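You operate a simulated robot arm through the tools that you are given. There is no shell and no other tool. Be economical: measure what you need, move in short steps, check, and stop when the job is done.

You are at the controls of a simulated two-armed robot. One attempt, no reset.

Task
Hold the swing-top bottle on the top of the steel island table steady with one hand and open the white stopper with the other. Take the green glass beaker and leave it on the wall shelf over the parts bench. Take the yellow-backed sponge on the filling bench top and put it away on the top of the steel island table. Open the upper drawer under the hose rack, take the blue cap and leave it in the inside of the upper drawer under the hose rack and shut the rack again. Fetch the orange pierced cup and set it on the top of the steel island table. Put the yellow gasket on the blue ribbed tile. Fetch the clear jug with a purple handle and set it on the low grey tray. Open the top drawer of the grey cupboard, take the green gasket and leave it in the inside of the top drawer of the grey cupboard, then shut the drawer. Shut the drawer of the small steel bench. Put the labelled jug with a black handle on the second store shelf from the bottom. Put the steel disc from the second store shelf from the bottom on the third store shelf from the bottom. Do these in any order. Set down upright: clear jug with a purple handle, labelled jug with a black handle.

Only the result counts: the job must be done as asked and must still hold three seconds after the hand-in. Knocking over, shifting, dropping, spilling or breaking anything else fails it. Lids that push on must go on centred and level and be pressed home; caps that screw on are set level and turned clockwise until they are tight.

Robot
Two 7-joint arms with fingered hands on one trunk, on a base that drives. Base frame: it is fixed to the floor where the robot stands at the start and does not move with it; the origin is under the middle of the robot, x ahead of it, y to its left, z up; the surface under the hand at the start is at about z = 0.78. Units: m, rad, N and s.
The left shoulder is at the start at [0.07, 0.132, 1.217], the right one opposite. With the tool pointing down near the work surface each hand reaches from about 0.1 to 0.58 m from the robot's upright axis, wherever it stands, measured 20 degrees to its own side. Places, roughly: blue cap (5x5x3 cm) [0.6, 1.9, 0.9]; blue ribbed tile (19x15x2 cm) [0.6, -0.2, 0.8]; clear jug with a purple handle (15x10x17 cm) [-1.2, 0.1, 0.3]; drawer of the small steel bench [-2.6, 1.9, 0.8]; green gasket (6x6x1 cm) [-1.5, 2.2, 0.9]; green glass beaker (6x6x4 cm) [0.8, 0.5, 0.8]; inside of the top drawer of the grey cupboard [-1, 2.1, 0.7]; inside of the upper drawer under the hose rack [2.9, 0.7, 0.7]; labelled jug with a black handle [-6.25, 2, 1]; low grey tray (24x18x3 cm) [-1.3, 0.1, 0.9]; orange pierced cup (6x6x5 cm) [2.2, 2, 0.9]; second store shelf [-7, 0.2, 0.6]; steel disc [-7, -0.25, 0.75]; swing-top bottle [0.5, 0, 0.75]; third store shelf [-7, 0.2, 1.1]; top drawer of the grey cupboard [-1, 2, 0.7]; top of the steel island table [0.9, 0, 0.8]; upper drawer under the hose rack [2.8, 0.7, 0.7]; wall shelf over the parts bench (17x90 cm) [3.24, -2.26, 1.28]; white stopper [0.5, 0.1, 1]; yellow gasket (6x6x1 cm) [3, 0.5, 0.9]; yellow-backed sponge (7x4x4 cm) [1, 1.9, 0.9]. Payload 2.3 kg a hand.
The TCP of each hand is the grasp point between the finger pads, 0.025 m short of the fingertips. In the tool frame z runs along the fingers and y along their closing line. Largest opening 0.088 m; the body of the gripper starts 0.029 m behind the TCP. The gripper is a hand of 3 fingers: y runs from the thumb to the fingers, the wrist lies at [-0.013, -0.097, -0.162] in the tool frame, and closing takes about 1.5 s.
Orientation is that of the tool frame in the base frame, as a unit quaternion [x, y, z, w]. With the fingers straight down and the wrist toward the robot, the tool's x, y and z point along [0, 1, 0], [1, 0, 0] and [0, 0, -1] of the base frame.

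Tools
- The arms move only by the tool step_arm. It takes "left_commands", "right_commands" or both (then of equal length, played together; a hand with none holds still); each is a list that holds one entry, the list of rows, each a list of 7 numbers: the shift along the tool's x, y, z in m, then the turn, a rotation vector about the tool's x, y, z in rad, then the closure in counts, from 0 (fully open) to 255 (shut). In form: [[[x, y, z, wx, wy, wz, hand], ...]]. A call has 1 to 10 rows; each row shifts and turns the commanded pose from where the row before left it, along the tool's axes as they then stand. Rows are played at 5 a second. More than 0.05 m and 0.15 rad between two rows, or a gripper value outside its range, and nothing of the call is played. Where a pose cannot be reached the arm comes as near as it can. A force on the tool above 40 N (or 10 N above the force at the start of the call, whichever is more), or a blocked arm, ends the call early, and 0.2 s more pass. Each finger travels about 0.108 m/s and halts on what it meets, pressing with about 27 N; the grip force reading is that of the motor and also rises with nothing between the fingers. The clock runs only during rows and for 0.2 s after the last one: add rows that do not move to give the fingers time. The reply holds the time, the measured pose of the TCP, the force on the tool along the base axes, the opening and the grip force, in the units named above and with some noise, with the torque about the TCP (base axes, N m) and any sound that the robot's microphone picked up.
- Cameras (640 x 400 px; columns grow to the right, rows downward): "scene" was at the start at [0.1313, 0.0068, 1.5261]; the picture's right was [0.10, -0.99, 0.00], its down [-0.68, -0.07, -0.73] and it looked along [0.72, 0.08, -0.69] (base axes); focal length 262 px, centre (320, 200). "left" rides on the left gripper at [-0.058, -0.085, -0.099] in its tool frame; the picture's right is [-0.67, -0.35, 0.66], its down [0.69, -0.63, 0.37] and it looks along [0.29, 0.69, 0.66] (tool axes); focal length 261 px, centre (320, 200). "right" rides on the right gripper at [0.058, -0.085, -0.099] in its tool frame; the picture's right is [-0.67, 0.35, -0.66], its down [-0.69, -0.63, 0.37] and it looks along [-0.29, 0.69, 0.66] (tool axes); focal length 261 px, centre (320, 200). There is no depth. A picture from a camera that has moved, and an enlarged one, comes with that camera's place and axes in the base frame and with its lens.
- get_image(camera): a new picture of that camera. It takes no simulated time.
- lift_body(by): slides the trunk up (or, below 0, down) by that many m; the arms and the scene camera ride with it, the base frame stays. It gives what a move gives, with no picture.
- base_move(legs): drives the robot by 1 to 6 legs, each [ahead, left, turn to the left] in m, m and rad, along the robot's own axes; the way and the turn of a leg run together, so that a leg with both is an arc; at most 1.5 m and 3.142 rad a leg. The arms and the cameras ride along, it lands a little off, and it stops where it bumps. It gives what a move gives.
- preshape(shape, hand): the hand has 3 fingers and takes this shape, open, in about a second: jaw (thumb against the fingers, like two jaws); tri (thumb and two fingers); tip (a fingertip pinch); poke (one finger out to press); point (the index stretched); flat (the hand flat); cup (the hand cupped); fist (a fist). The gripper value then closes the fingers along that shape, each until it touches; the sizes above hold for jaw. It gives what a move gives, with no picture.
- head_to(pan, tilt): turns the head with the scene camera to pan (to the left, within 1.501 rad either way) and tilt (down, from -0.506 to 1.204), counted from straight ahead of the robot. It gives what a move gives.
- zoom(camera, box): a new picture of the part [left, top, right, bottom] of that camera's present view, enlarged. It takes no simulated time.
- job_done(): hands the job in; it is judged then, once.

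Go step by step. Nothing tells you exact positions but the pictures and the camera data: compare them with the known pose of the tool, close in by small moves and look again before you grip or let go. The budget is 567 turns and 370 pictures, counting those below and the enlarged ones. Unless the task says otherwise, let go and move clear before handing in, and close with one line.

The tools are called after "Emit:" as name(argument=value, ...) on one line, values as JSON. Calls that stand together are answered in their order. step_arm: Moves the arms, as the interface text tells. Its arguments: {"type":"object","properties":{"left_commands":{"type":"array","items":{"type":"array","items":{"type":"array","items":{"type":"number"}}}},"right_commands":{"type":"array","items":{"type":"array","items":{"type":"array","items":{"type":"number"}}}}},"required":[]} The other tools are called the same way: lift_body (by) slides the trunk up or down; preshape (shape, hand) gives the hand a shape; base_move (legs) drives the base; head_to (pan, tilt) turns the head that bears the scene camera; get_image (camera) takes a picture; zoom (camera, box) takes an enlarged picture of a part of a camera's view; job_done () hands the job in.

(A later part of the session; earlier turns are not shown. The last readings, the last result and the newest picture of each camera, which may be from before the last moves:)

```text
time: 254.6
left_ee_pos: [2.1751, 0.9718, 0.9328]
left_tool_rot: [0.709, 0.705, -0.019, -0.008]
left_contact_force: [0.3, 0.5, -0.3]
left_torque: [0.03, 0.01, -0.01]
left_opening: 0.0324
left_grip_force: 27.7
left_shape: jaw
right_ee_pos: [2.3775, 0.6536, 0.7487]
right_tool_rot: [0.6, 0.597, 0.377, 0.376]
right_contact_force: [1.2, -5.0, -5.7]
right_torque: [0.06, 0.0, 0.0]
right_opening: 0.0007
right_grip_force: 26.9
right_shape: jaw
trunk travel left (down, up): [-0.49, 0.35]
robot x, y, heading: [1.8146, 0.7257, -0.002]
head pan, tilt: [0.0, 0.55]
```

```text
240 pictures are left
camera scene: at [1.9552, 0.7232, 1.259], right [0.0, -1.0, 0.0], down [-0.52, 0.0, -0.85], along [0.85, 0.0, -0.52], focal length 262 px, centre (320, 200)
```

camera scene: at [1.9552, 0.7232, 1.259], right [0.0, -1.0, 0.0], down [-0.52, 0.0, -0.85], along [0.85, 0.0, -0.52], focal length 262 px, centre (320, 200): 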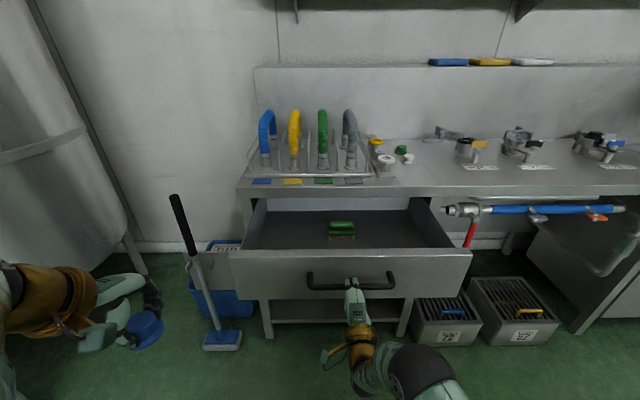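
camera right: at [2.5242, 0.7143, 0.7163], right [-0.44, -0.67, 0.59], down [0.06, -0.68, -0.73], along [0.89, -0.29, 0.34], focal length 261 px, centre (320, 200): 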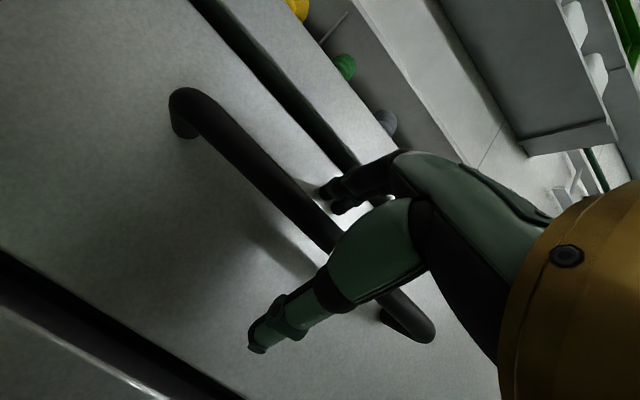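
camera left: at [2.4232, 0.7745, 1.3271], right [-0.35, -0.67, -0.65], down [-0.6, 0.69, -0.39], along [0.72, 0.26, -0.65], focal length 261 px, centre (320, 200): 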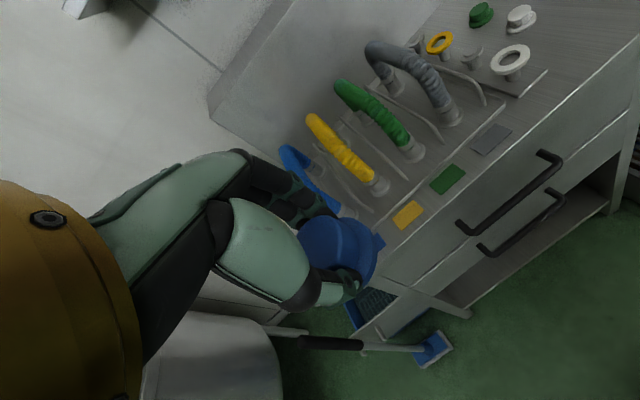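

The drawer is open about 0.27 m with room at its left. Releasing the handle and raising the right hand and trunk.

Emit:
step_arm(right_commands=[[[0, 0, 0, 0, 0, 0, 120], [0, 0, 0, 0, 0, 0, 0], [0, 0, 0, 0, 0, 0, 0], [0, 0, 0, 0, 0, 0, 0], [0, 0, 0, 0, 0, 0, 0], [0, -0.017, -0.036, 0, 0, 0, 0], [0, -0.017, -0.036, 0, 0, 0, 0], [0, 0.036, -0.017, 0, 0, 0, 0], [0, 0.036, -0.017, 0, 0, 0, 0], [0, 0.036, -0.017, 0, 0, 0, 0]]])

Emit:
lift_body(by=0.25)

Emit:
get_image(camera="scene")

```text
time: 256.8
left_ee_pos: [2.1726, 0.9712, 0.9334]
left_tool_rot: [0.709, 0.705, -0.018, -0.008]
left_contact_force: [0.5, -0.9, -0.1]
left_torque: [0.02, -0.03, 0.0]
left_opening: 0.0322
left_grip_force: 26.9
left_shape: jaw
right_ee_pos: [2.2968, 0.6554, 0.8717]
right_tool_rot: [0.599, 0.597, 0.378, 0.376]
right_contact_force: [0.0, -0.3, 0.4]
right_torque: [0.02, 0.01, 0.02]
right_opening: 0.0877
right_grip_force: 0.1
right_shape: jaw
trunk travel left (down, up): [-0.49, 0.35]
robot x, y, heading: [1.8131, 0.7234, 0.0]
head pan, tilt: [0.0, 0.55]
```

```text
time: 259.4
left_ee_pos: [2.1728, 0.9711, 1.1823]
left_tool_rot: [0.709, 0.705, -0.021, -0.008]
left_contact_force: [-0.8, -0.2, 0.2]
left_torque: [-0.01, 0.02, -0.02]
left_opening: 0.0323
left_grip_force: 27.5
left_shape: jaw
right_ee_pos: [2.2988, 0.6549, 1.1196]
right_tool_rot: [0.599, 0.597, 0.378, 0.377]
right_contact_force: [0.3, 0.6, 0.2]
right_torque: [-0.01, -0.01, 0.02]
right_opening: 0.0877
right_grip_force: 0.0
right_shape: jaw
trunk travel left (down, up): [-0.74, 0.1]
robot x, y, heading: [1.8109, 0.7284, -0.001]
head pan, tilt: [0.0, 0.55]
```

```text
239 pictures are left
camera scene: at [1.9536, 0.725, 1.5091], right [0.0, -1.0, 0.0], down [-0.52, 0.0, -0.85], along [0.85, 0.0, -0.52], focal length 262 px, centre (320, 200)
```

scene: 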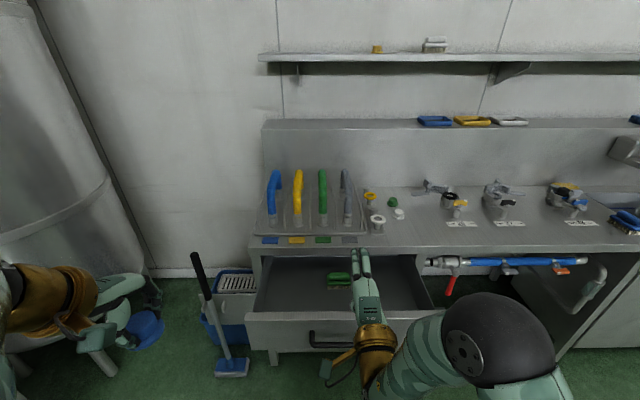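

Emit:
step_arm(left_commands=[[[-0.0425, 0, 0, 0, 0, 0, 255], [-0.0425, 0, 0, 0, 0, 0, 255], [-0.0425, 0, 0, 0, 0, 0, 255], [-0.0425, 0.01, 0, 0, 0, 0, 255]]], right_commands=[[[-0.03, -0.02, -0.03, 0, 0, 0, 0], [-0.03, -0.02, -0.03, 0, 0, 0, 0], [-0.03, -0.01, -0.03, 0, 0, 0, 0], [-0.02, 0, 0, 0, 0, 0, 0]]])

Emit:
base_move(legs=[[0.2, 0, 0]])

Emit:
head_to(pan=0.1, tilt=0.85)

Emit:
get_image(camera="scene")

```text
time: 260.4
left_ee_pos: [2.2401, 0.8366, 1.1686]
left_tool_rot: [0.709, 0.705, -0.02, -0.008]
left_contact_force: [0.7, 0.0, -0.9]
left_torque: [0.02, 0.01, 0.04]
left_opening: 0.0323
left_grip_force: 26.9
left_shape: jaw
left hand out of reach, approached as far as the arm can: row 1, 2, 3
right_ee_pos: [2.2261, 0.6127, 1.1282]
right_tool_rot: [0.601, 0.596, 0.376, 0.377]
right_contact_force: [0.6, -0.6, 0.2]
right_torque: [0.03, 0.03, 0.0]
right_opening: 0.0877
right_grip_force: 0.0
right_shape: jaw
right hand out of reach, approached as far as the arm can: row 2, 3, 4
trunk travel left (down, up): [-0.74, 0.1]
robot x, y, heading: [1.8163, 0.7258, -0.003]
head pan, tilt: [0.0, 0.55]
```

```text
time: 262.0
left_ee_pos: [2.4344, 0.8378, 1.1694]
left_tool_rot: [0.708, 0.706, -0.019, -0.007]
left_contact_force: [0.5, -0.6, 0.6]
left_torque: [-0.01, -0.04, -0.01]
left_opening: 0.0326
left_grip_force: 26.8
left_shape: jaw
right_ee_pos: [2.4219, 0.6157, 1.1288]
right_tool_rot: [0.599, 0.596, 0.378, 0.378]
right_contact_force: [-0.5, -0.6, 1.2]
right_torque: [0.01, 0.0, 0.02]
right_opening: 0.0876
right_grip_force: 0.0
right_shape: jaw
trunk travel left (down, up): [-0.74, 0.1]
robot x, y, heading: [2.0149, 0.7266, 0.002]
head pan, tilt: [0.0, 0.55]
```

```text
time: 262.8
left_ee_pos: [2.4388, 0.8382, 1.1676]
left_tool_rot: [0.708, 0.706, -0.02, -0.009]
left_contact_force: [-0.6, -0.2, -0.7]
left_torque: [0.0, -0.02, 0.0]
left_opening: 0.0323
left_grip_force: 26.7
left_shape: jaw
right_ee_pos: [2.4252, 0.6161, 1.1271]
right_tool_rot: [0.6, 0.596, 0.376, 0.378]
right_contact_force: [0.2, 0.7, 0.1]
right_torque: [0.02, 0.03, -0.01]
right_opening: 0.0877
right_grip_force: 0.1
right_shape: jaw
trunk travel left (down, up): [-0.74, 0.1]
robot x, y, heading: [2.0174, 0.7222, 0.002]
head pan, tilt: [0.099, 0.85]
```

```text
238 pictures are left
camera scene: at [2.1406, 0.7327, 1.4838], right [0.1, -1.0, 0.0], down [-0.75, -0.07, -0.66], along [0.66, 0.07, -0.75], focal length 262 px, centre (320, 200)
```

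scene: 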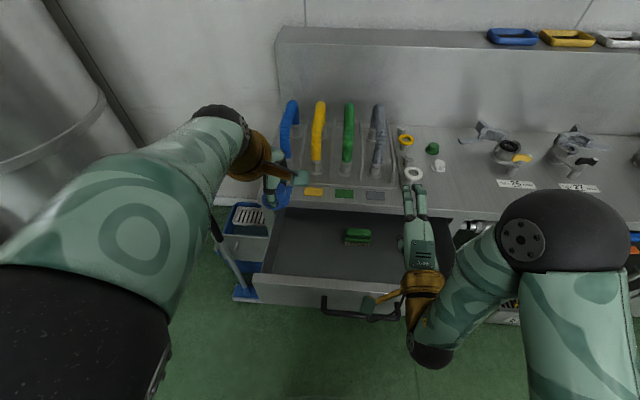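

Emit:
step_arm(left_commands=[[[-0.017, 0.04, 0, 0, 0, 0, 255], [-0.017, 0.04, 0.01, 0, 0, 0, 255], [0, 0.01, 0.045, 0, 0, 0, 255], [0, 0, 0.045, 0, 0, 0, 255], [0, 0, 0.045, 0, 0, 0, 255], [0, 0, 0.045, 0, 0, 0, 255], [0, 0, 0.045, 0, 0, 0, 255], [0, 0, 0, 0, 0, 0, 255]]])

Emit:
get_image(camera="scene")

Emit:
get_image(camera="left")

```text
time: 264.6
left_ee_pos: [2.5186, 0.7996, 0.9293]
left_tool_rot: [0.707, 0.706, -0.019, -0.007]
left_contact_force: [0.1, 0.3, -0.8]
left_torque: [-0.01, -0.01, -0.03]
left_opening: 0.0323
left_grip_force: 27.6
left_shape: jaw
right_ee_pos: [2.4243, 0.6148, 1.1278]
right_tool_rot: [0.599, 0.597, 0.377, 0.377]
right_contact_force: [0.6, -0.6, 0.5]
right_torque: [-0.02, -0.03, -0.02]
right_opening: 0.0876
right_grip_force: 0.1
right_shape: jaw
trunk travel left (down, up): [-0.74, 0.1]
robot x, y, heading: [2.0116, 0.7272, -0.002]
head pan, tilt: [0.099, 0.85]
```

```text
237 pictures are left
camera scene: at [2.1396, 0.7326, 1.4838], right [0.1, -1.0, 0.0], down [-0.75, -0.07, -0.66], along [0.66, 0.07, -0.75], focal length 262 px, centre (320, 200)
```

scene: 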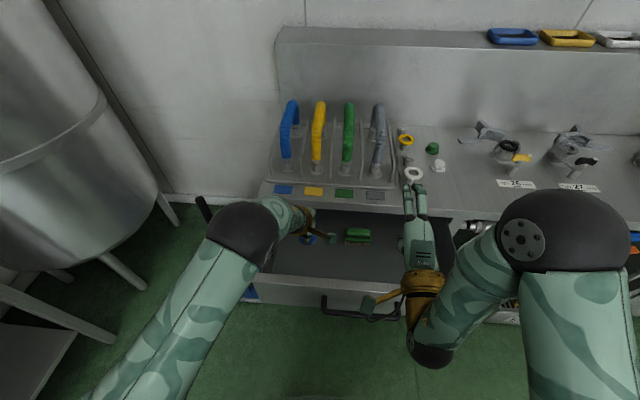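

```text
236 pictures are left
camera left: at [2.4384, 0.7427, 1.0324], right [-0.38, -0.68, -0.63], down [-0.64, 0.68, -0.35], along [0.67, 0.27, -0.69], focal length 261 px, centre (320, 200)
```

left: 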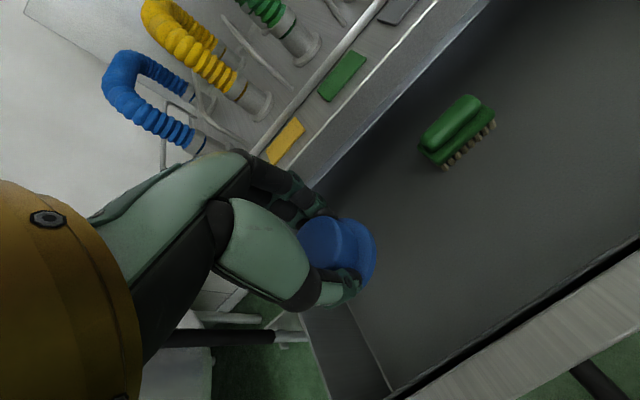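

Emit:
step_arm(left_commands=[[[0, 0, 0.045, 0, 0, 0, 255], [0, 0, 0.045, 0, 0, 0, 255], [0, 0, 0.04, 0, 0, 0, 255], [0, 0, 0.01, 0, 0, 0, 255], [0, 0, 0.01, 0, 0, 0, 255], [0, 0, 0.01, 0, 0, 0, 255], [0, 0, 0, 0, 0, 0, 255]]])

Emit:
get_image(camera="left")

```text
time: 266.2
left_ee_pos: [2.5122, 0.7981, 0.7692]
left_tool_rot: [0.708, 0.706, -0.021, -0.008]
left_contact_force: [0.4, -0.4, -0.4]
left_torque: [-0.03, 0.0, 0.02]
left_opening: 0.0322
left_grip_force: 26.7
left_shape: jaw
right_ee_pos: [2.4249, 0.6151, 1.1284]
right_tool_rot: [0.6, 0.596, 0.376, 0.378]
right_contact_force: [-0.8, -0.1, 0.2]
right_torque: [-0.01, -0.01, 0.03]
right_opening: 0.0876
right_grip_force: 0.2
right_shape: jaw
trunk travel left (down, up): [-0.74, 0.1]
robot x, y, heading: [2.0113, 0.7249, 0.004]
head pan, tilt: [0.099, 0.85]
```

```text
235 pictures are left
camera left: at [2.4323, 0.739, 0.8725], right [-0.38, -0.68, -0.63], down [-0.64, 0.68, -0.35], along [0.67, 0.27, -0.69], focal length 261 px, centre (320, 200)
```

left: 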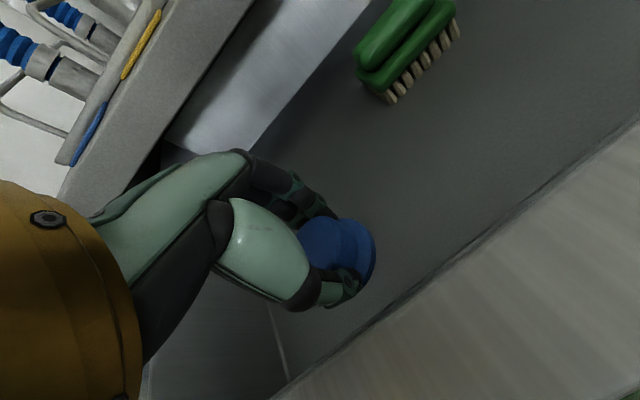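

Emit:
step_arm(left_commands=[[[0, 0, 0.008, 0, 0, 0, 255], [0, 0, 0.008, 0, 0, 0, 255], [0, 0, 0.006, 0, 0, 0, 255], [0, 0, 0.006, 0, 0, 0, 255], [0, 0, 0.006, 0, 0, 0, 255], [0, 0, 0, 0, 0, 0, 255]]])

```text
time: 267.6
left_ee_pos: [2.5106, 0.7963, 0.7489]
left_tool_rot: [0.708, 0.706, -0.02, -0.007]
left_contact_force: [-0.3, 0.5, 0.3]
left_torque: [0.0, 0.0, -0.01]
left_opening: 0.0323
left_grip_force: 27.1
left_shape: jaw
left hand out of reach, approached as far as the arm can: row 4, 5
right_ee_pos: [2.4246, 0.6161, 1.1284]
right_tool_rot: [0.6, 0.597, 0.376, 0.378]
right_contact_force: [0.1, -0.1, -0.9]
right_torque: [0.02, -0.03, 0.01]
right_opening: 0.0877
right_grip_force: 0.1
right_shape: jaw
trunk travel left (down, up): [-0.74, 0.1]
robot x, y, heading: [2.0135, 0.7241, 0.001]
head pan, tilt: [0.099, 0.85]
```

Emit:
lift_body(by=-0.06)

```text
time: 268.1
left_ee_pos: [2.5139, 0.7972, 0.7379]
left_tool_rot: [0.709, 0.705, -0.015, -0.002]
left_contact_force: [-1.4, 0.4, 9.7]
left_torque: [0.04, 0.56, -0.04]
left_opening: 0.0324
left_grip_force: 26.9
left_shape: jaw
right_ee_pos: [2.422, 0.6148, 1.1124]
right_tool_rot: [0.599, 0.596, 0.377, 0.378]
right_contact_force: [0.0, -0.3, 0.1]
right_torque: [0.0, 0.0, 0.01]
right_opening: 0.0877
right_grip_force: 0.0
right_shape: jaw
trunk travel left (down, up): [-0.724, 0.116]
robot x, y, heading: [2.0161, 0.7298, 0.0]
head pan, tilt: [0.099, 0.85]
stopped: the force on the tool passed its limit at 52 N (the readings are from after the stop); the commanded pose is now the measured one
```

Contact with the drawer floor. Releasing the cap and rising.

Emit:
step_arm(left_commands=[[[0, 0, -0.001, 0, 0, 0, 150], [0, 0, 0, 0, 0, 0, 50], [0, 0, 0, 0, 0, 0, 0], [0, 0, 0, 0, 0, 0, 0], [0, 0, 0, 0, 0, 0, 0], [0, 0, -0.03, 0, 0, 0, 0], [0, 0, -0.045, 0, 0, 0, 0], [0, 0, -0.045, 0, 0, 0, 0], [0, 0, -0.045, 0, 0, 0, 0], [0, 0, -0.045, 0, 0, 0, 0]]])

Emit:
get_image(camera="left")

```text
time: 270.3
left_ee_pos: [2.5203, 0.7992, 0.9471]
left_tool_rot: [0.709, 0.705, -0.017, -0.005]
left_contact_force: [-0.5, 1.0, -0.6]
left_torque: [0.0, -0.02, 0.0]
left_opening: 0.0876
left_grip_force: 0.0
left_shape: jaw
right_ee_pos: [2.4236, 0.6153, 1.1126]
right_tool_rot: [0.599, 0.597, 0.378, 0.378]
right_contact_force: [-0.9, 0.3, 0.0]
right_torque: [-0.03, 0.02, 0.01]
right_opening: 0.0879
right_grip_force: 0.1
right_shape: jaw
trunk travel left (down, up): [-0.724, 0.116]
robot x, y, heading: [2.0108, 0.7294, -0.0]
head pan, tilt: [0.099, 0.85]
```

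```text
234 pictures are left
camera left: at [2.4384, 0.7423, 1.0488], right [-0.37, -0.68, -0.63], down [-0.64, 0.68, -0.36], along [0.68, 0.27, -0.69], focal length 261 px, centre (320, 200)
```

left: 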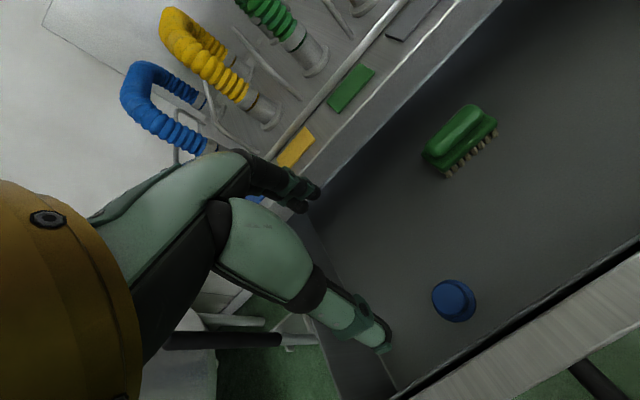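

The cap lies in the drawer. Next: back off, bring the closed right hand in front of the drawer panel and push it shut by driving.

Emit:
step_arm(left_commands=[[[0, 0, -0.045, 0, 0, 0, 0], [0, 0, -0.045, 0, 0, 0, 0], [0, 0, -0.045, 0, 0, 0, 0], [0, -0.02, -0.045, 0, 0, 0, 0], [0, -0.03, -0.03, 0, 0, 0, 0], [0, 0, 0, 0, 0, 0, 0]]], right_commands=[[[0, 0, 0, 0, 0, 0, 255], [0, 0, 0, 0, 0, 0, 255], [0, 0, 0, 0, 0, 0, 255], [0, 0, 0, 0, 0, 0, 255], [0, 0, 0, 0, 0, 0, 255], [0, 0, 0, 0, 0, 0, 255]]])

Emit:
base_move(legs=[[-0.3, 0, 0]])

Emit:
lift_body(by=-0.24)

Emit:
step_arm(right_commands=[[[0.01, -0.009, 0.029, 0, 0, 0, 255], [0.01, -0.009, 0.029, 0, 0, 0, 255], [0.01, -0.009, 0.029, 0, 0, 0, 255], [0, 0, 0, 0, 0, 0, 255]]])

Emit:
get_image(camera="scene")

```text
time: 271.7
left_ee_pos: [2.4775, 0.8039, 1.1585]
left_tool_rot: [0.709, 0.705, -0.015, -0.004]
left_contact_force: [-0.5, -0.2, 0.2]
left_torque: [-0.01, -0.01, 0.0]
left_opening: 0.0878
left_grip_force: 0.1
left_shape: jaw
right_ee_pos: [2.4268, 0.6147, 1.1107]
right_tool_rot: [0.6, 0.597, 0.376, 0.377]
right_contact_force: [0.4, 0.9, -0.3]
right_torque: [-0.01, 0.02, 0.0]
right_opening: 0.0001
right_grip_force: 26.9
right_shape: jaw
trunk travel left (down, up): [-0.724, 0.116]
robot x, y, heading: [2.011, 0.7263, 0.001]
head pan, tilt: [0.099, 0.85]
```

```text
time: 273.6
left_ee_pos: [2.2082, 0.8069, 1.16]
left_tool_rot: [0.706, 0.708, -0.016, -0.004]
left_contact_force: [-1.4, -0.2, -1.2]
left_torque: [-0.02, 0.0, 0.02]
left_opening: 0.0876
left_grip_force: 0.1
left_shape: jaw
right_ee_pos: [2.1583, 0.6181, 1.1134]
right_tool_rot: [0.597, 0.598, 0.379, 0.376]
right_contact_force: [0.2, 0.5, 0.6]
right_torque: [-0.02, 0.02, -0.02]
right_opening: 0.0003
right_grip_force: 26.8
right_shape: jaw
trunk travel left (down, up): [-0.724, 0.116]
robot x, y, heading: [1.75, 0.7265, 0.008]
head pan, tilt: [0.099, 0.85]
stopped in leg 1: the robot was blocked; the commanded pose is now the measured one
```

```text
time: 276.1
left_ee_pos: [2.2125, 0.8068, 0.9167]
left_tool_rot: [0.706, 0.708, -0.017, -0.005]
left_contact_force: [-0.9, -0.8, 0.4]
left_torque: [0.04, -0.02, -0.02]
left_opening: 0.0878
left_grip_force: 0.1
left_shape: jaw
right_ee_pos: [2.162, 0.6177, 0.8715]
right_tool_rot: [0.599, 0.598, 0.377, 0.376]
right_contact_force: [0.3, -0.1, -0.7]
right_torque: [-0.03, 0.03, 0.0]
right_opening: 0.0
right_grip_force: 26.9
right_shape: jaw
trunk travel left (down, up): [-0.484, 0.356]
robot x, y, heading: [1.7528, 0.7234, 0.004]
head pan, tilt: [0.099, 0.85]
```

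```text
time: 277.1
left_ee_pos: [2.2119, 0.8079, 0.9188]
left_tool_rot: [0.706, 0.707, -0.017, -0.004]
left_contact_force: [-0.5, 0.0, -0.7]
left_torque: [-0.02, -0.01, -0.02]
left_opening: 0.0874
left_grip_force: 0.1
left_shape: jaw
right_ee_pos: [2.2291, 0.6503, 0.8075]
right_tool_rot: [0.598, 0.599, 0.378, 0.376]
right_contact_force: [0.0, -0.1, -0.2]
right_torque: [0.03, -0.05, -0.03]
right_opening: 0.0
right_grip_force: 27.0
right_shape: jaw
trunk travel left (down, up): [-0.484, 0.356]
robot x, y, heading: [1.7468, 0.7281, 0.008]
head pan, tilt: [0.099, 0.85]
```

```text
233 pictures are left
camera scene: at [1.876, 0.7345, 1.2278], right [0.11, -0.99, 0.0], down [-0.75, -0.08, -0.66], along [0.66, 0.07, -0.75], focal length 262 px, centre (320, 200)
```

scene: 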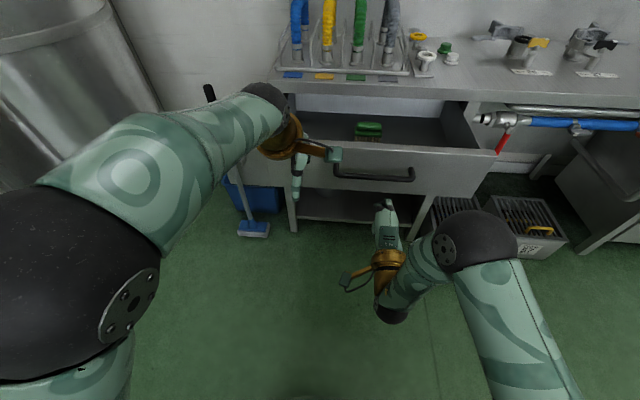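

Emit:
base_move(legs=[[0.25, 0, -0.008]])

Emit:
get_image(camera="scene")

```text
time: 278.9
left_ee_pos: [2.4643, 0.8056, 0.9176]
left_tool_rot: [0.709, 0.705, -0.017, -0.004]
left_contact_force: [0.0, 0.8, -0.1]
left_torque: [0.01, 0.02, 0.01]
left_opening: 0.0879
left_grip_force: 0.0
left_shape: jaw
right_ee_pos: [2.4791, 0.6467, 0.8093]
right_tool_rot: [0.6, 0.597, 0.376, 0.377]
right_contact_force: [0.2, 0.3, 0.2]
right_torque: [-0.01, -0.01, -0.04]
right_opening: 0.0002
right_grip_force: 27.2
right_shape: jaw
trunk travel left (down, up): [-0.484, 0.356]
robot x, y, heading: [1.9999, 0.7275, -0.001]
head pan, tilt: [0.099, 0.85]
```

```text
232 pictures are left
camera scene: at [2.1269, 0.7343, 1.2278], right [0.1, -1.0, 0.0], down [-0.75, -0.07, -0.66], along [0.66, 0.06, -0.75], focal length 262 px, centre (320, 200)
```

scene: 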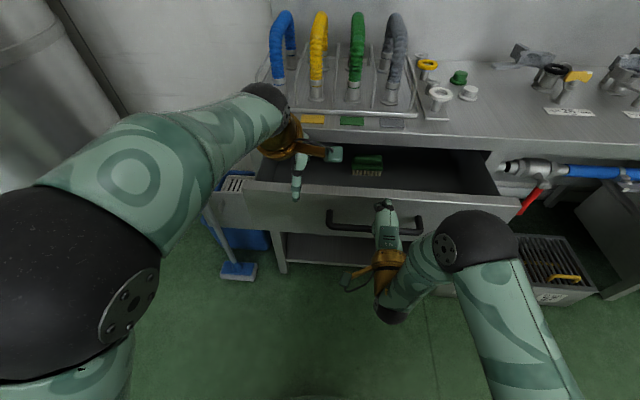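

Emit:
base_move(legs=[[0.17, 0, 0]])

Emit:
get_image(camera="scene")

```text
time: 280.4
left_ee_pos: [2.6326, 0.8054, 0.9178]
left_tool_rot: [0.709, 0.705, -0.017, -0.005]
left_contact_force: [-0.3, -0.3, -0.2]
left_torque: [0.0, -0.01, 0.02]
left_opening: 0.0877
left_grip_force: 0.0
left_shape: jaw
right_ee_pos: [2.6498, 0.646, 0.8079]
right_tool_rot: [0.6, 0.597, 0.377, 0.376]
right_contact_force: [-0.1, 0.4, 0.1]
right_torque: [0.03, -0.03, 0.01]
right_opening: 0.0
right_grip_force: 27.1
right_shape: jaw
trunk travel left (down, up): [-0.484, 0.356]
robot x, y, heading: [2.1701, 0.7301, -0.001]
head pan, tilt: [0.099, 0.85]
```

```text
231 pictures are left
camera scene: at [2.2967, 0.7343, 1.2278], right [0.1, -1.0, 0.0], down [-0.75, -0.07, -0.66], along [0.66, 0.07, -0.75], focal length 262 px, centre (320, 200)
```

scene: 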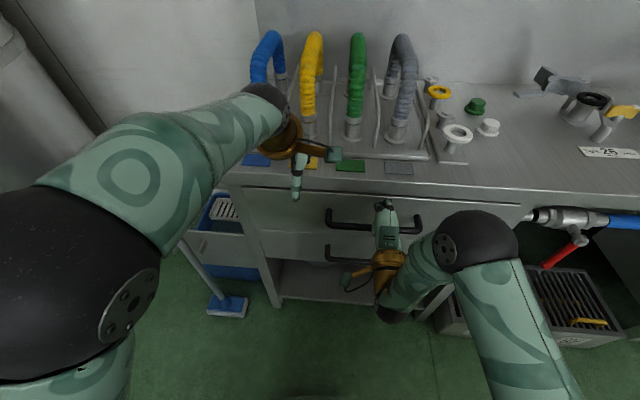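

Emit:
step_arm(left_commands=[[[0, 0, -0.04, 0, 0, 0, 0], [0, 0, -0.045, 0, 0, 0, 0], [0, 0, -0.045, 0, 0, 0, 0]]])

Emit:
base_move(legs=[[0.02, 0, 0]])

Emit:
zoom(camera="scene", box=[180, 150, 560, 330])

```text
time: 281.2
left_ee_pos: [2.6373, 0.808, 1.0481]
left_tool_rot: [0.709, 0.705, -0.017, -0.005]
left_contact_force: [0.1, 0.3, -0.7]
left_torque: [0.02, 0.02, -0.01]
left_opening: 0.0876
left_grip_force: 0.1
left_shape: jaw
right_ee_pos: [2.6493, 0.6475, 0.8088]
right_tool_rot: [0.6, 0.597, 0.376, 0.377]
right_contact_force: [0.6, 0.4, 0.1]
right_torque: [-0.01, -0.01, 0.0]
right_opening: 0.0001
right_grip_force: 27.5
right_shape: jaw
trunk travel left (down, up): [-0.484, 0.356]
robot x, y, heading: [2.17, 0.7291, -0.003]
head pan, tilt: [0.099, 0.85]
```

```text
time: 282.0
left_ee_pos: [2.658, 0.8078, 1.0481]
left_tool_rot: [0.71, 0.704, -0.017, -0.005]
left_contact_force: [-0.1, -0.7, 0.5]
left_torque: [-0.04, -0.01, -0.03]
left_opening: 0.0876
left_grip_force: 0.1
left_shape: jaw
right_ee_pos: [2.6684, 0.6469, 0.8081]
right_tool_rot: [0.599, 0.597, 0.377, 0.377]
right_contact_force: [-2.8, 0.0, 0.7]
right_torque: [-0.02, -0.06, -0.01]
right_opening: 0.0
right_grip_force: 27.1
right_shape: jaw
trunk travel left (down, up): [-0.484, 0.356]
robot x, y, heading: [2.1888, 0.7344, 0.001]
head pan, tilt: [0.099, 0.85]
```

```text
1.68 times, centred on (370, 240) of scene
camera zoom: at [2.3168, 0.7343, 1.2278], right [0.1, -1.0, 0.0], down [-0.75, -0.07, -0.66], along [0.66, 0.07, -0.75], focal length 440 px, centre (236, 133)
```

zoom: 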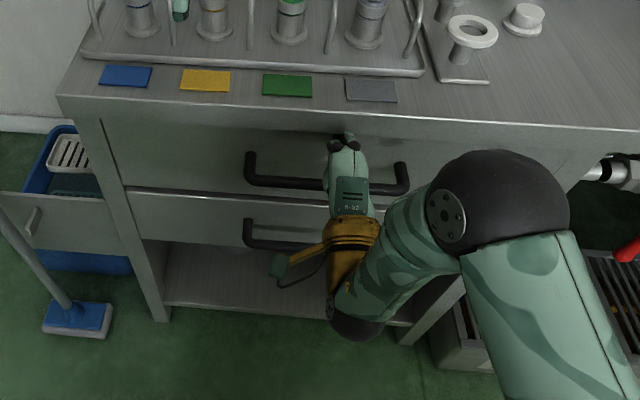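

Emit:
step_arm(right_commands=[[[0, 0.004, 0.009, 0, 0, 0, 255], [0, 0, 0, 0, 0, 0, 255]]])

```text
time: 282.6
left_ee_pos: [2.6483, 0.8069, 1.0529]
left_tool_rot: [0.709, 0.705, -0.012, 0.0]
left_contact_force: [-0.1, 0.5, 0.6]
left_torque: [0.02, 0.03, 0.01]
left_opening: 0.0877
left_grip_force: 0.2
left_shape: jaw
right_ee_pos: [2.6715, 0.6468, 0.8114]
right_tool_rot: [0.599, 0.596, 0.377, 0.379]
right_contact_force: [-38.1, 1.2, -10.0]
right_torque: [0.09, 0.34, -0.05]
right_opening: 0.0
right_grip_force: 27.0
right_shape: jaw
trunk travel left (down, up): [-0.484, 0.356]
robot x, y, heading: [2.1885, 0.7335, -0.002]
head pan, tilt: [0.099, 0.85]
```

The drawer is shut. Now backing off, raising the trunk and restoring the right hand to fingers-down for the yellow gasket.

Emit:
base_move(legs=[[-0.15, -0.03, 0]])

Emit:
lift_body(by=0.35)

Emit:
step_arm(right_commands=[[[0, 0, 0, 0.142, 0, 0, 120], [0, 0, 0, 0.142, 0, 0, 0], [0, 0, 0, 0.142, 0, 0, 0], [0, 0, 0, 0.142, 0, 0, 0], [0, 0, 0, 0.142, 0, 0, 0], [0, 0, 0, 0.142, 0, 0, 0], [0, 0, 0, 0.142, 0, 0, 0], [0, 0, 0, 0.14, 0, 0, 0], [0, 0, 0, 0, 0, 0, 0]]])

Emit:
get_image(camera="scene")

```text
time: 284.0
left_ee_pos: [2.5097, 0.7789, 1.0472]
left_tool_rot: [0.709, 0.705, -0.017, -0.004]
left_contact_force: [0.8, 0.7, -0.4]
left_torque: [-0.02, 0.03, 0.02]
left_opening: 0.0879
left_grip_force: 0.0
left_shape: jaw
right_ee_pos: [2.5304, 0.6181, 0.8079]
right_tool_rot: [0.6, 0.597, 0.376, 0.377]
right_contact_force: [0.1, -1.0, -0.1]
right_torque: [-0.03, 0.03, 0.02]
right_opening: 0.0002
right_grip_force: 26.8
right_shape: jaw
trunk travel left (down, up): [-0.484, 0.356]
robot x, y, heading: [2.0424, 0.6976, -0.0]
head pan, tilt: [0.099, 0.85]
```

```text
time: 287.4
left_ee_pos: [2.5089, 0.7788, 1.3971]
left_tool_rot: [0.708, 0.706, -0.017, -0.005]
left_contact_force: [0.3, 0.3, -0.7]
left_torque: [-0.01, 0.01, 0.02]
left_opening: 0.0878
left_grip_force: 0.1
left_shape: jaw
right_ee_pos: [2.5299, 0.6181, 1.1587]
right_tool_rot: [0.6, 0.597, 0.376, 0.377]
right_contact_force: [0.0, 0.2, 0.4]
right_torque: [0.0, -0.02, 0.0]
right_opening: 0.0
right_grip_force: 27.3
right_shape: jaw
trunk travel left (down, up): [-0.834, 0.006]
robot x, y, heading: [2.0411, 0.6996, -0.006]
head pan, tilt: [0.099, 0.85]
```

```text
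time: 289.4
left_ee_pos: [2.5072, 0.7783, 1.3982]
left_tool_rot: [0.709, 0.705, -0.016, -0.005]
left_contact_force: [-0.1, 0.1, 0.1]
left_torque: [-0.04, -0.03, 0.0]
left_opening: 0.0877
left_grip_force: 0.0
left_shape: jaw
right_ee_pos: [2.5311, 0.6183, 1.1578]
right_tool_rot: [0.709, 0.705, -0.002, -0.004]
right_contact_force: [-0.2, -0.7, -0.2]
right_torque: [0.02, 0.01, 0.02]
right_opening: 0.0879
right_grip_force: 0.1
right_shape: jaw
trunk travel left (down, up): [-0.834, 0.006]
robot x, y, heading: [2.043, 0.7008, 0.002]
head pan, tilt: [0.099, 0.85]
```

```text
229 pictures are left
camera scene: at [2.1679, 0.7041, 1.5778], right [0.1, -0.99, 0.0], down [-0.75, -0.07, -0.66], along [0.66, 0.07, -0.75], focal length 262 px, centre (320, 200)
```

scene: 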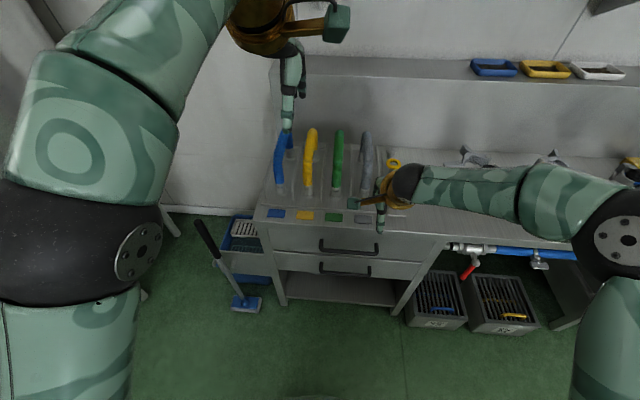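

Emit:
step_arm(right_commands=[[[-0.035, 0, -0.02, 0, 0, 0, 0], [-0.035, 0, -0.01, 0, 0, 0, 0], [-0.035, 0, 0, 0, 0, 0, 0]]])

Emit:
base_move(legs=[[0.32, 0, 0]])

Emit:
head_to(pan=-0.25, tilt=0.75)

Emit:
get_image(camera="right")

Emit:
get_image(camera="scene")

```text
time: 290.2
left_ee_pos: [2.5099, 0.7769, 1.3986]
left_tool_rot: [0.709, 0.705, -0.016, -0.005]
left_contact_force: [0.5, -0.6, 0.8]
left_torque: [-0.02, 0.0, 0.0]
left_opening: 0.0873
left_grip_force: 0.1
left_shape: jaw
right_ee_pos: [2.5316, 0.5103, 1.1889]
right_tool_rot: [0.709, 0.705, -0.002, -0.004]
right_contact_force: [-0.2, 0.4, -0.1]
right_torque: [0.04, -0.01, -0.03]
right_opening: 0.0879
right_grip_force: 0.0
right_shape: jaw
trunk travel left (down, up): [-0.834, 0.006]
robot x, y, heading: [2.0413, 0.6978, -0.003]
head pan, tilt: [0.099, 0.85]
```

```text
time: 292.3
left_ee_pos: [2.827, 0.7808, 1.3994]
left_tool_rot: [0.708, 0.706, -0.016, -0.003]
left_contact_force: [0.2, 0.1, -0.2]
left_torque: [0.01, -0.01, 0.02]
left_opening: 0.0877
left_grip_force: 0.2
left_shape: jaw
right_ee_pos: [2.8496, 0.5134, 1.19]
right_tool_rot: [0.708, 0.706, -0.002, -0.003]
right_contact_force: [-1.5, 0.1, -0.1]
right_torque: [0.02, -0.01, 0.01]
right_opening: 0.0876
right_grip_force: 0.0
right_shape: jaw
trunk travel left (down, up): [-0.834, 0.006]
robot x, y, heading: [2.3605, 0.6961, 0.001]
head pan, tilt: [0.099, 0.85]
```

```text
time: 293.2
left_ee_pos: [2.8294, 0.7799, 1.3985]
left_tool_rot: [0.708, 0.706, -0.017, -0.004]
left_contact_force: [-0.3, -0.5, -0.4]
left_torque: [0.0, 0.0, 0.0]
left_opening: 0.0878
left_grip_force: 0.1
left_shape: jaw
right_ee_pos: [2.8522, 0.513, 1.188]
right_tool_rot: [0.708, 0.706, -0.003, -0.004]
right_contact_force: [-0.2, 0.3, -0.3]
right_torque: [-0.01, 0.03, 0.0]
right_opening: 0.0878
right_grip_force: 0.1
right_shape: jaw
trunk travel left (down, up): [-0.834, 0.006]
robot x, y, heading: [2.3621, 0.7012, 0.009]
head pan, tilt: [-0.25, 0.75]
```

```text
228 pictures are left
camera right: at [2.7688, 0.5716, 1.2877], right [0.35, -0.67, 0.65], down [-0.63, -0.68, -0.36], along [0.69, -0.28, -0.67], focal length 261 px, centre (320, 200)
```

right: 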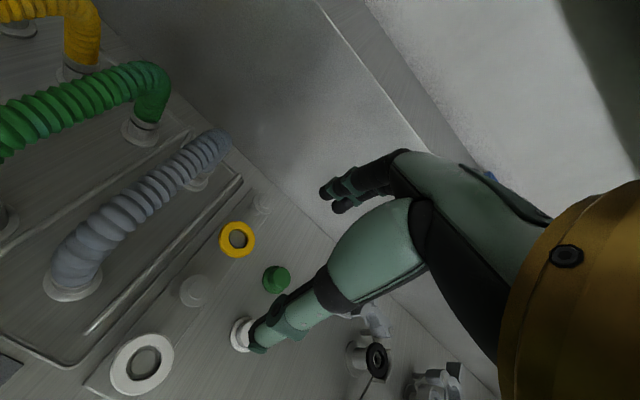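

```text
227 pictures are left
camera scene: at [2.4916, 0.6774, 1.5857], right [-0.24, -0.97, 0.0], down [-0.66, 0.17, -0.73], along [0.71, -0.18, -0.68], focal length 262 px, centre (320, 200)
```

scene: 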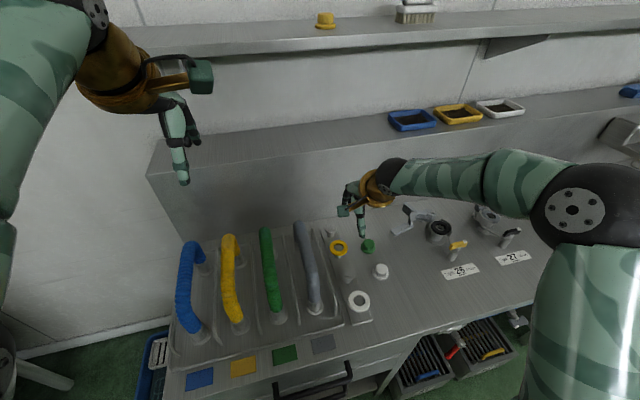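

Emit:
base_move(legs=[[0.06, 0, 0]])

Emit:
step_arm(right_commands=[[[0, 0.01, 0.04, 0, 0, 0, 30], [0, 0.01, 0.04, 0, 0, 0, 52], [0, 0.01, 0.04, 0, 0, 0, 52], [0, 0.005, 0.03, 0, 0, 0, 52], [0, 0, 0, 0, 0, 0, 52]]])

Emit:
get_image(camera="right")

Emit:
zoom(camera="scene", box=[260, 220, 420, 340])

```text
time: 294.1
left_ee_pos: [2.874, 0.7794, 1.4023]
left_tool_rot: [0.708, 0.706, -0.013, 0.0]
left_contact_force: [-0.8, 0.3, -0.2]
left_torque: [0.04, -0.07, -0.01]
left_opening: 0.0877
left_grip_force: 0.0
left_shape: jaw
right_ee_pos: [2.899, 0.5153, 1.1946]
right_tool_rot: [0.708, 0.707, 0.001, 0.0]
right_contact_force: [-1.3, 0.8, 0.0]
right_torque: [0.01, -0.02, 0.03]
right_opening: 0.0878
right_grip_force: 0.1
right_shape: jaw
trunk travel left (down, up): [-0.834, 0.006]
robot x, y, heading: [2.4246, 0.6967, 0.005]
head pan, tilt: [-0.25, 0.75]
```

```text
time: 295.3
left_ee_pos: [2.8867, 0.7812, 1.3976]
left_tool_rot: [0.708, 0.706, -0.016, -0.004]
left_contact_force: [0.4, 0.7, 1.2]
left_torque: [-0.02, 0.03, 0.05]
left_opening: 0.0878
left_grip_force: 0.0
left_shape: jaw
right_ee_pos: [2.9441, 0.5146, 1.0368]
right_tool_rot: [0.707, 0.707, -0.004, -0.003]
right_contact_force: [0.8, 0.0, 0.4]
right_torque: [0.03, 0.03, 0.0]
right_opening: 0.0702
right_grip_force: 0.1
right_shape: jaw
trunk travel left (down, up): [-0.834, 0.006]
robot x, y, heading: [2.4181, 0.6984, 0.001]
head pan, tilt: [-0.25, 0.75]
```

```text
226 pictures are left
camera right: at [2.8605, 0.5723, 1.1374], right [0.35, -0.67, 0.65], down [-0.63, -0.68, -0.36], along [0.69, -0.29, -0.67], focal length 261 px, centre (320, 200)
```

right: 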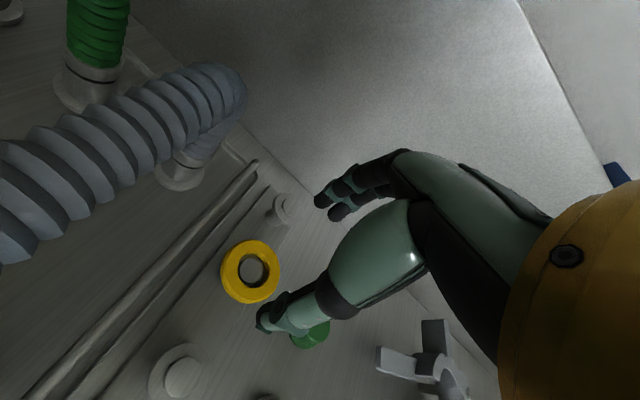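

```text
3.33 times, centred on (340, 280) of scene
camera zoom: at [2.5494, 0.6778, 1.5858], right [-0.24, -0.97, 0.0], down [-0.66, 0.17, -0.73], along [0.71, -0.18, -0.68], focal length 872 px, centre (253, -67)
```

zoom: 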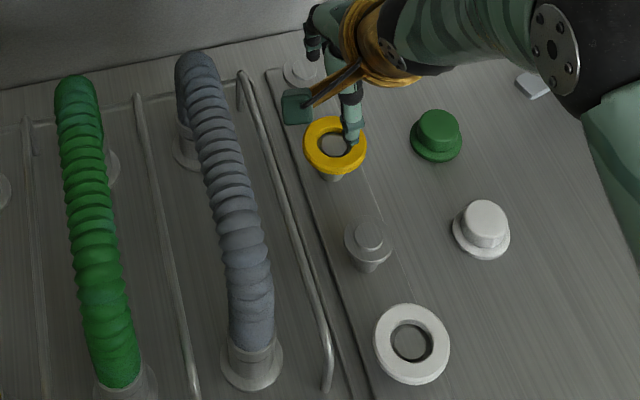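

Emit:
step_arm(right_commands=[[[0.0, 0.001, 0.03, 0, 0, 0, 52], [0.003, 0.001, 0.03, 0, 0, 0, 52], [0, 0, 0.028, 0, 0, 0, 52], [0, 0, 0, 0, 0, 0, 52]]])

Emit:
get_image(camera="right")

```text
time: 296.3
left_ee_pos: [2.8869, 0.7807, 1.3968]
left_tool_rot: [0.708, 0.706, -0.016, -0.004]
left_contact_force: [-0.3, -0.6, 0.4]
left_torque: [0.01, 0.0, -0.02]
left_opening: 0.0879
left_grip_force: 0.1
left_shape: jaw
right_ee_pos: [2.9454, 0.5183, 0.9496]
right_tool_rot: [0.707, 0.707, -0.002, -0.003]
right_contact_force: [0.5, 0.6, 0.2]
right_torque: [-0.03, 0.0, -0.01]
right_opening: 0.0705
right_grip_force: 0.0
right_shape: jaw
trunk travel left (down, up): [-0.834, 0.006]
robot x, y, heading: [2.418, 0.6987, 0.001]
head pan, tilt: [-0.25, 0.75]
```

```text
224 pictures are left
camera right: at [2.8613, 0.5755, 1.0495], right [0.35, -0.67, 0.65], down [-0.63, -0.68, -0.36], along [0.69, -0.28, -0.67], focal length 261 px, centre (320, 200)
```

right: 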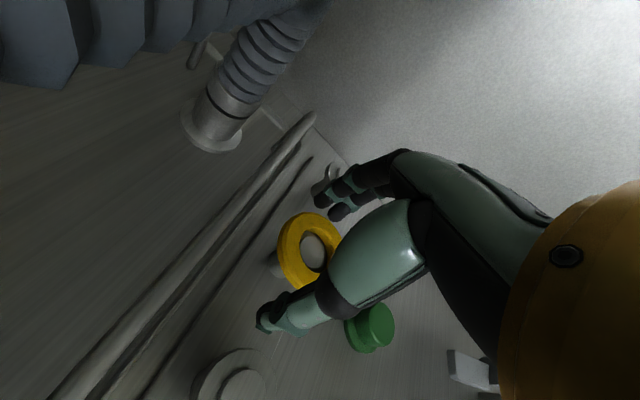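

Emit:
step_arm(right_commands=[[[0, 0, 0, 0, 0, 0, 80], [0, 0, 0, 0, 0, 0, 120], [0, 0, 0, 0, 0, 0, 180], [0, 0, 0, 0, 0, 0, 180], [0, 0, 0, 0, 0, 0, 180], [0, 0, -0.015, 0, 0, 0, 180], [0, 0, -0.03, 0, 0, 0, 180], [0, 0, 0, 0, 0, 0, 180]]])

Emit:
get_image(camera="right")

```text
time: 298.1
left_ee_pos: [2.8865, 0.7804, 1.3972]
left_tool_rot: [0.708, 0.706, -0.016, -0.004]
left_contact_force: [-1.6, 0.0, -0.2]
left_torque: [0.0, 0.0, -0.02]
left_opening: 0.0877
left_grip_force: 0.1
left_shape: jaw
right_ee_pos: [2.9454, 0.5174, 0.9953]
right_tool_rot: [0.707, 0.707, -0.003, -0.004]
right_contact_force: [-0.2, -0.7, 0.7]
right_torque: [-0.01, -0.01, 0.01]
right_opening: 0.026
right_grip_force: 0.1
right_shape: jaw
trunk travel left (down, up): [-0.834, 0.006]
robot x, y, heading: [2.4168, 0.7012, 0.009]
head pan, tilt: [-0.25, 0.75]
```

```text
223 pictures are left
camera right: at [2.8621, 0.5753, 1.0945], right [0.35, -0.67, 0.65], down [-0.63, -0.68, -0.36], along [0.69, -0.29, -0.67], focal length 261 px, centre (320, 200)
```

right: 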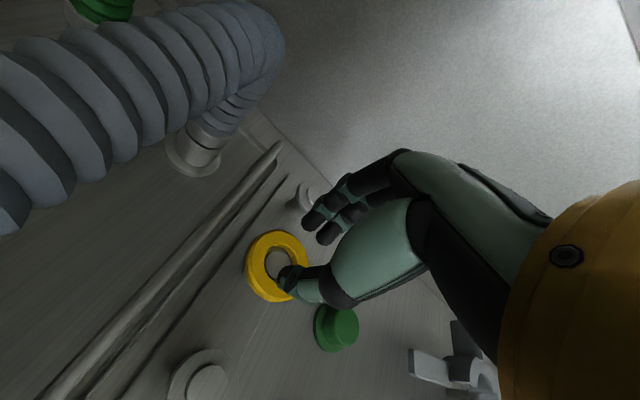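

I closed above the ring; re-triangulation puts it lower at (2.966, 0.499, 0.91). Reopening and going down properly.

Emit:
step_arm(right_commands=[[[-0.009, 0.01, -0.01, 0, 0, 0, 52], [-0.009, 0.01, 0, 0, 0, 0, 52], [0, 0, 0.03, 0, 0, 0, 52], [0, 0, 0.03, 0, 0, 0, 52], [0, 0, 0.015, 0, 0, 0, 52], [0, 0, 0, 0, 0, 0, 52]]])

Emit:
get_image(camera="right")

```text
time: 299.5
left_ee_pos: [2.8879, 0.7817, 1.3976]
left_tool_rot: [0.708, 0.706, -0.016, -0.004]
left_contact_force: [0.6, 0.2, -0.1]
left_torque: [0.01, -0.03, 0.01]
left_opening: 0.0877
left_grip_force: 0.0
left_shape: jaw
right_ee_pos: [2.9641, 0.4999, 0.9301]
right_tool_rot: [0.708, 0.707, -0.002, -0.004]
right_contact_force: [-0.4, -0.5, -0.6]
right_torque: [0.03, 0.0, -0.01]
right_opening: 0.0698
right_grip_force: 0.0
right_shape: jaw
trunk travel left (down, up): [-0.834, 0.006]
robot x, y, heading: [2.4227, 0.7015, 0.01]
head pan, tilt: [-0.25, 0.75]
```

```text
222 pictures are left
camera right: at [2.8814, 0.5575, 1.0293], right [0.35, -0.67, 0.65], down [-0.63, -0.68, -0.36], along [0.69, -0.29, -0.67], focal length 261 px, centre (320, 200)
```

right: 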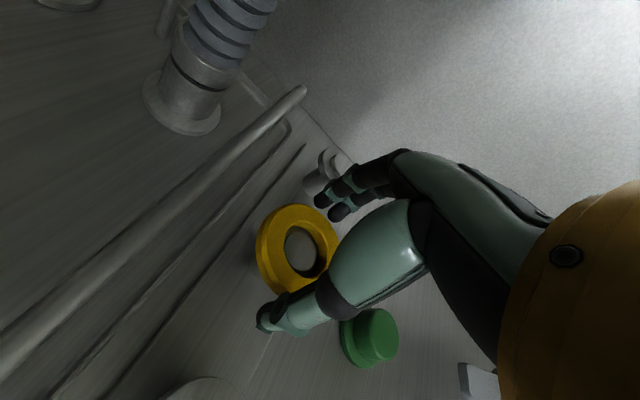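

Emit:
step_arm(right_commands=[[[0, 0, 0.01, 0, 0, 0, 52], [0, 0, 0.008, 0, 0, 0, 52], [0, 0, 0, 0, 0, 0, 90], [0, 0, 0, 0, 0, 0, 130], [0, 0, 0, 0, 0, 0, 180], [0, 0, 0, 0, 0, 0, 180], [0, 0, 0, 0, 0, 0, 180]]])

Emit:
get_image(camera="right")

```text
time: 301.1
left_ee_pos: [2.8874, 0.7798, 1.3981]
left_tool_rot: [0.708, 0.706, -0.015, -0.004]
left_contact_force: [0.1, -0.6, 0.2]
left_torque: [-0.01, -0.06, -0.02]
left_opening: 0.0877
left_grip_force: 0.1
left_shape: jaw
right_ee_pos: [2.9652, 0.4991, 0.9119]
right_tool_rot: [0.707, 0.707, -0.002, -0.004]
right_contact_force: [0.0, 0.0, -1.1]
right_torque: [0.04, 0.03, -0.01]
right_opening: 0.0384
right_grip_force: 27.3
right_shape: jaw
trunk travel left (down, up): [-0.834, 0.006]
robot x, y, heading: [2.4222, 0.6976, 0.004]
head pan, tilt: [-0.25, 0.75]
```

```text
221 pictures are left
camera right: at [2.8814, 0.5568, 1.0111], right [0.35, -0.67, 0.65], down [-0.63, -0.68, -0.36], along [0.69, -0.29, -0.67], focal length 261 px, centre (320, 200)
```

right: 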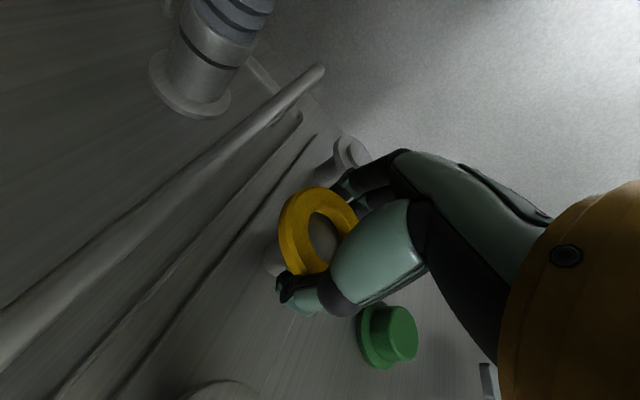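

Emit:
step_arm(right_commands=[[[0, 0, -0.01, 0, 0, 0, 180], [0, 0, -0.02, 0, 0, 0, 180], [0, 0, -0.03, 0, 0, 0, 180], [0, 0, 0, 0, 0, 0, 180]]])

Emit:
get_image(camera="right")

```text
time: 302.1
left_ee_pos: [2.8891, 0.7801, 1.3985]
left_tool_rot: [0.708, 0.706, -0.015, -0.006]
left_contact_force: [1.4, -0.4, 0.3]
left_torque: [0.02, 0.03, -0.03]
left_opening: 0.0874
left_grip_force: 0.1
left_shape: jaw
right_ee_pos: [2.967, 0.4984, 0.9714]
right_tool_rot: [0.707, 0.707, -0.003, -0.005]
right_contact_force: [-0.1, -0.3, 0.2]
right_torque: [-0.02, 0.01, -0.01]
right_opening: 0.0373
right_grip_force: 27.0
right_shape: jaw
trunk travel left (down, up): [-0.834, 0.006]
robot x, y, heading: [2.4201, 0.6986, 0.003]
head pan, tilt: [-0.25, 0.75]
```

```text
220 pictures are left
camera right: at [2.8827, 0.5563, 1.0715], right [0.35, -0.67, 0.65], down [-0.63, -0.68, -0.36], along [0.69, -0.28, -0.67], focal length 261 px, centre (320, 200)
```

right: 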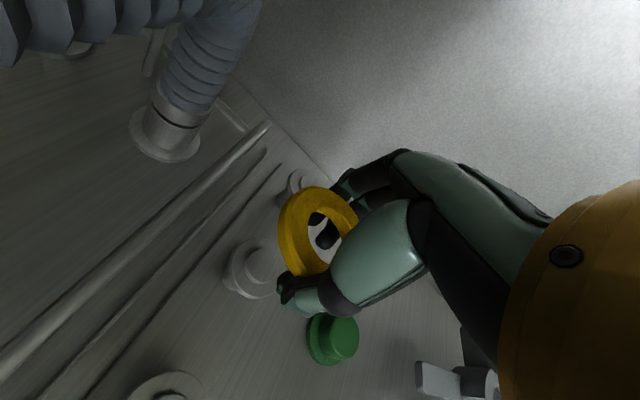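

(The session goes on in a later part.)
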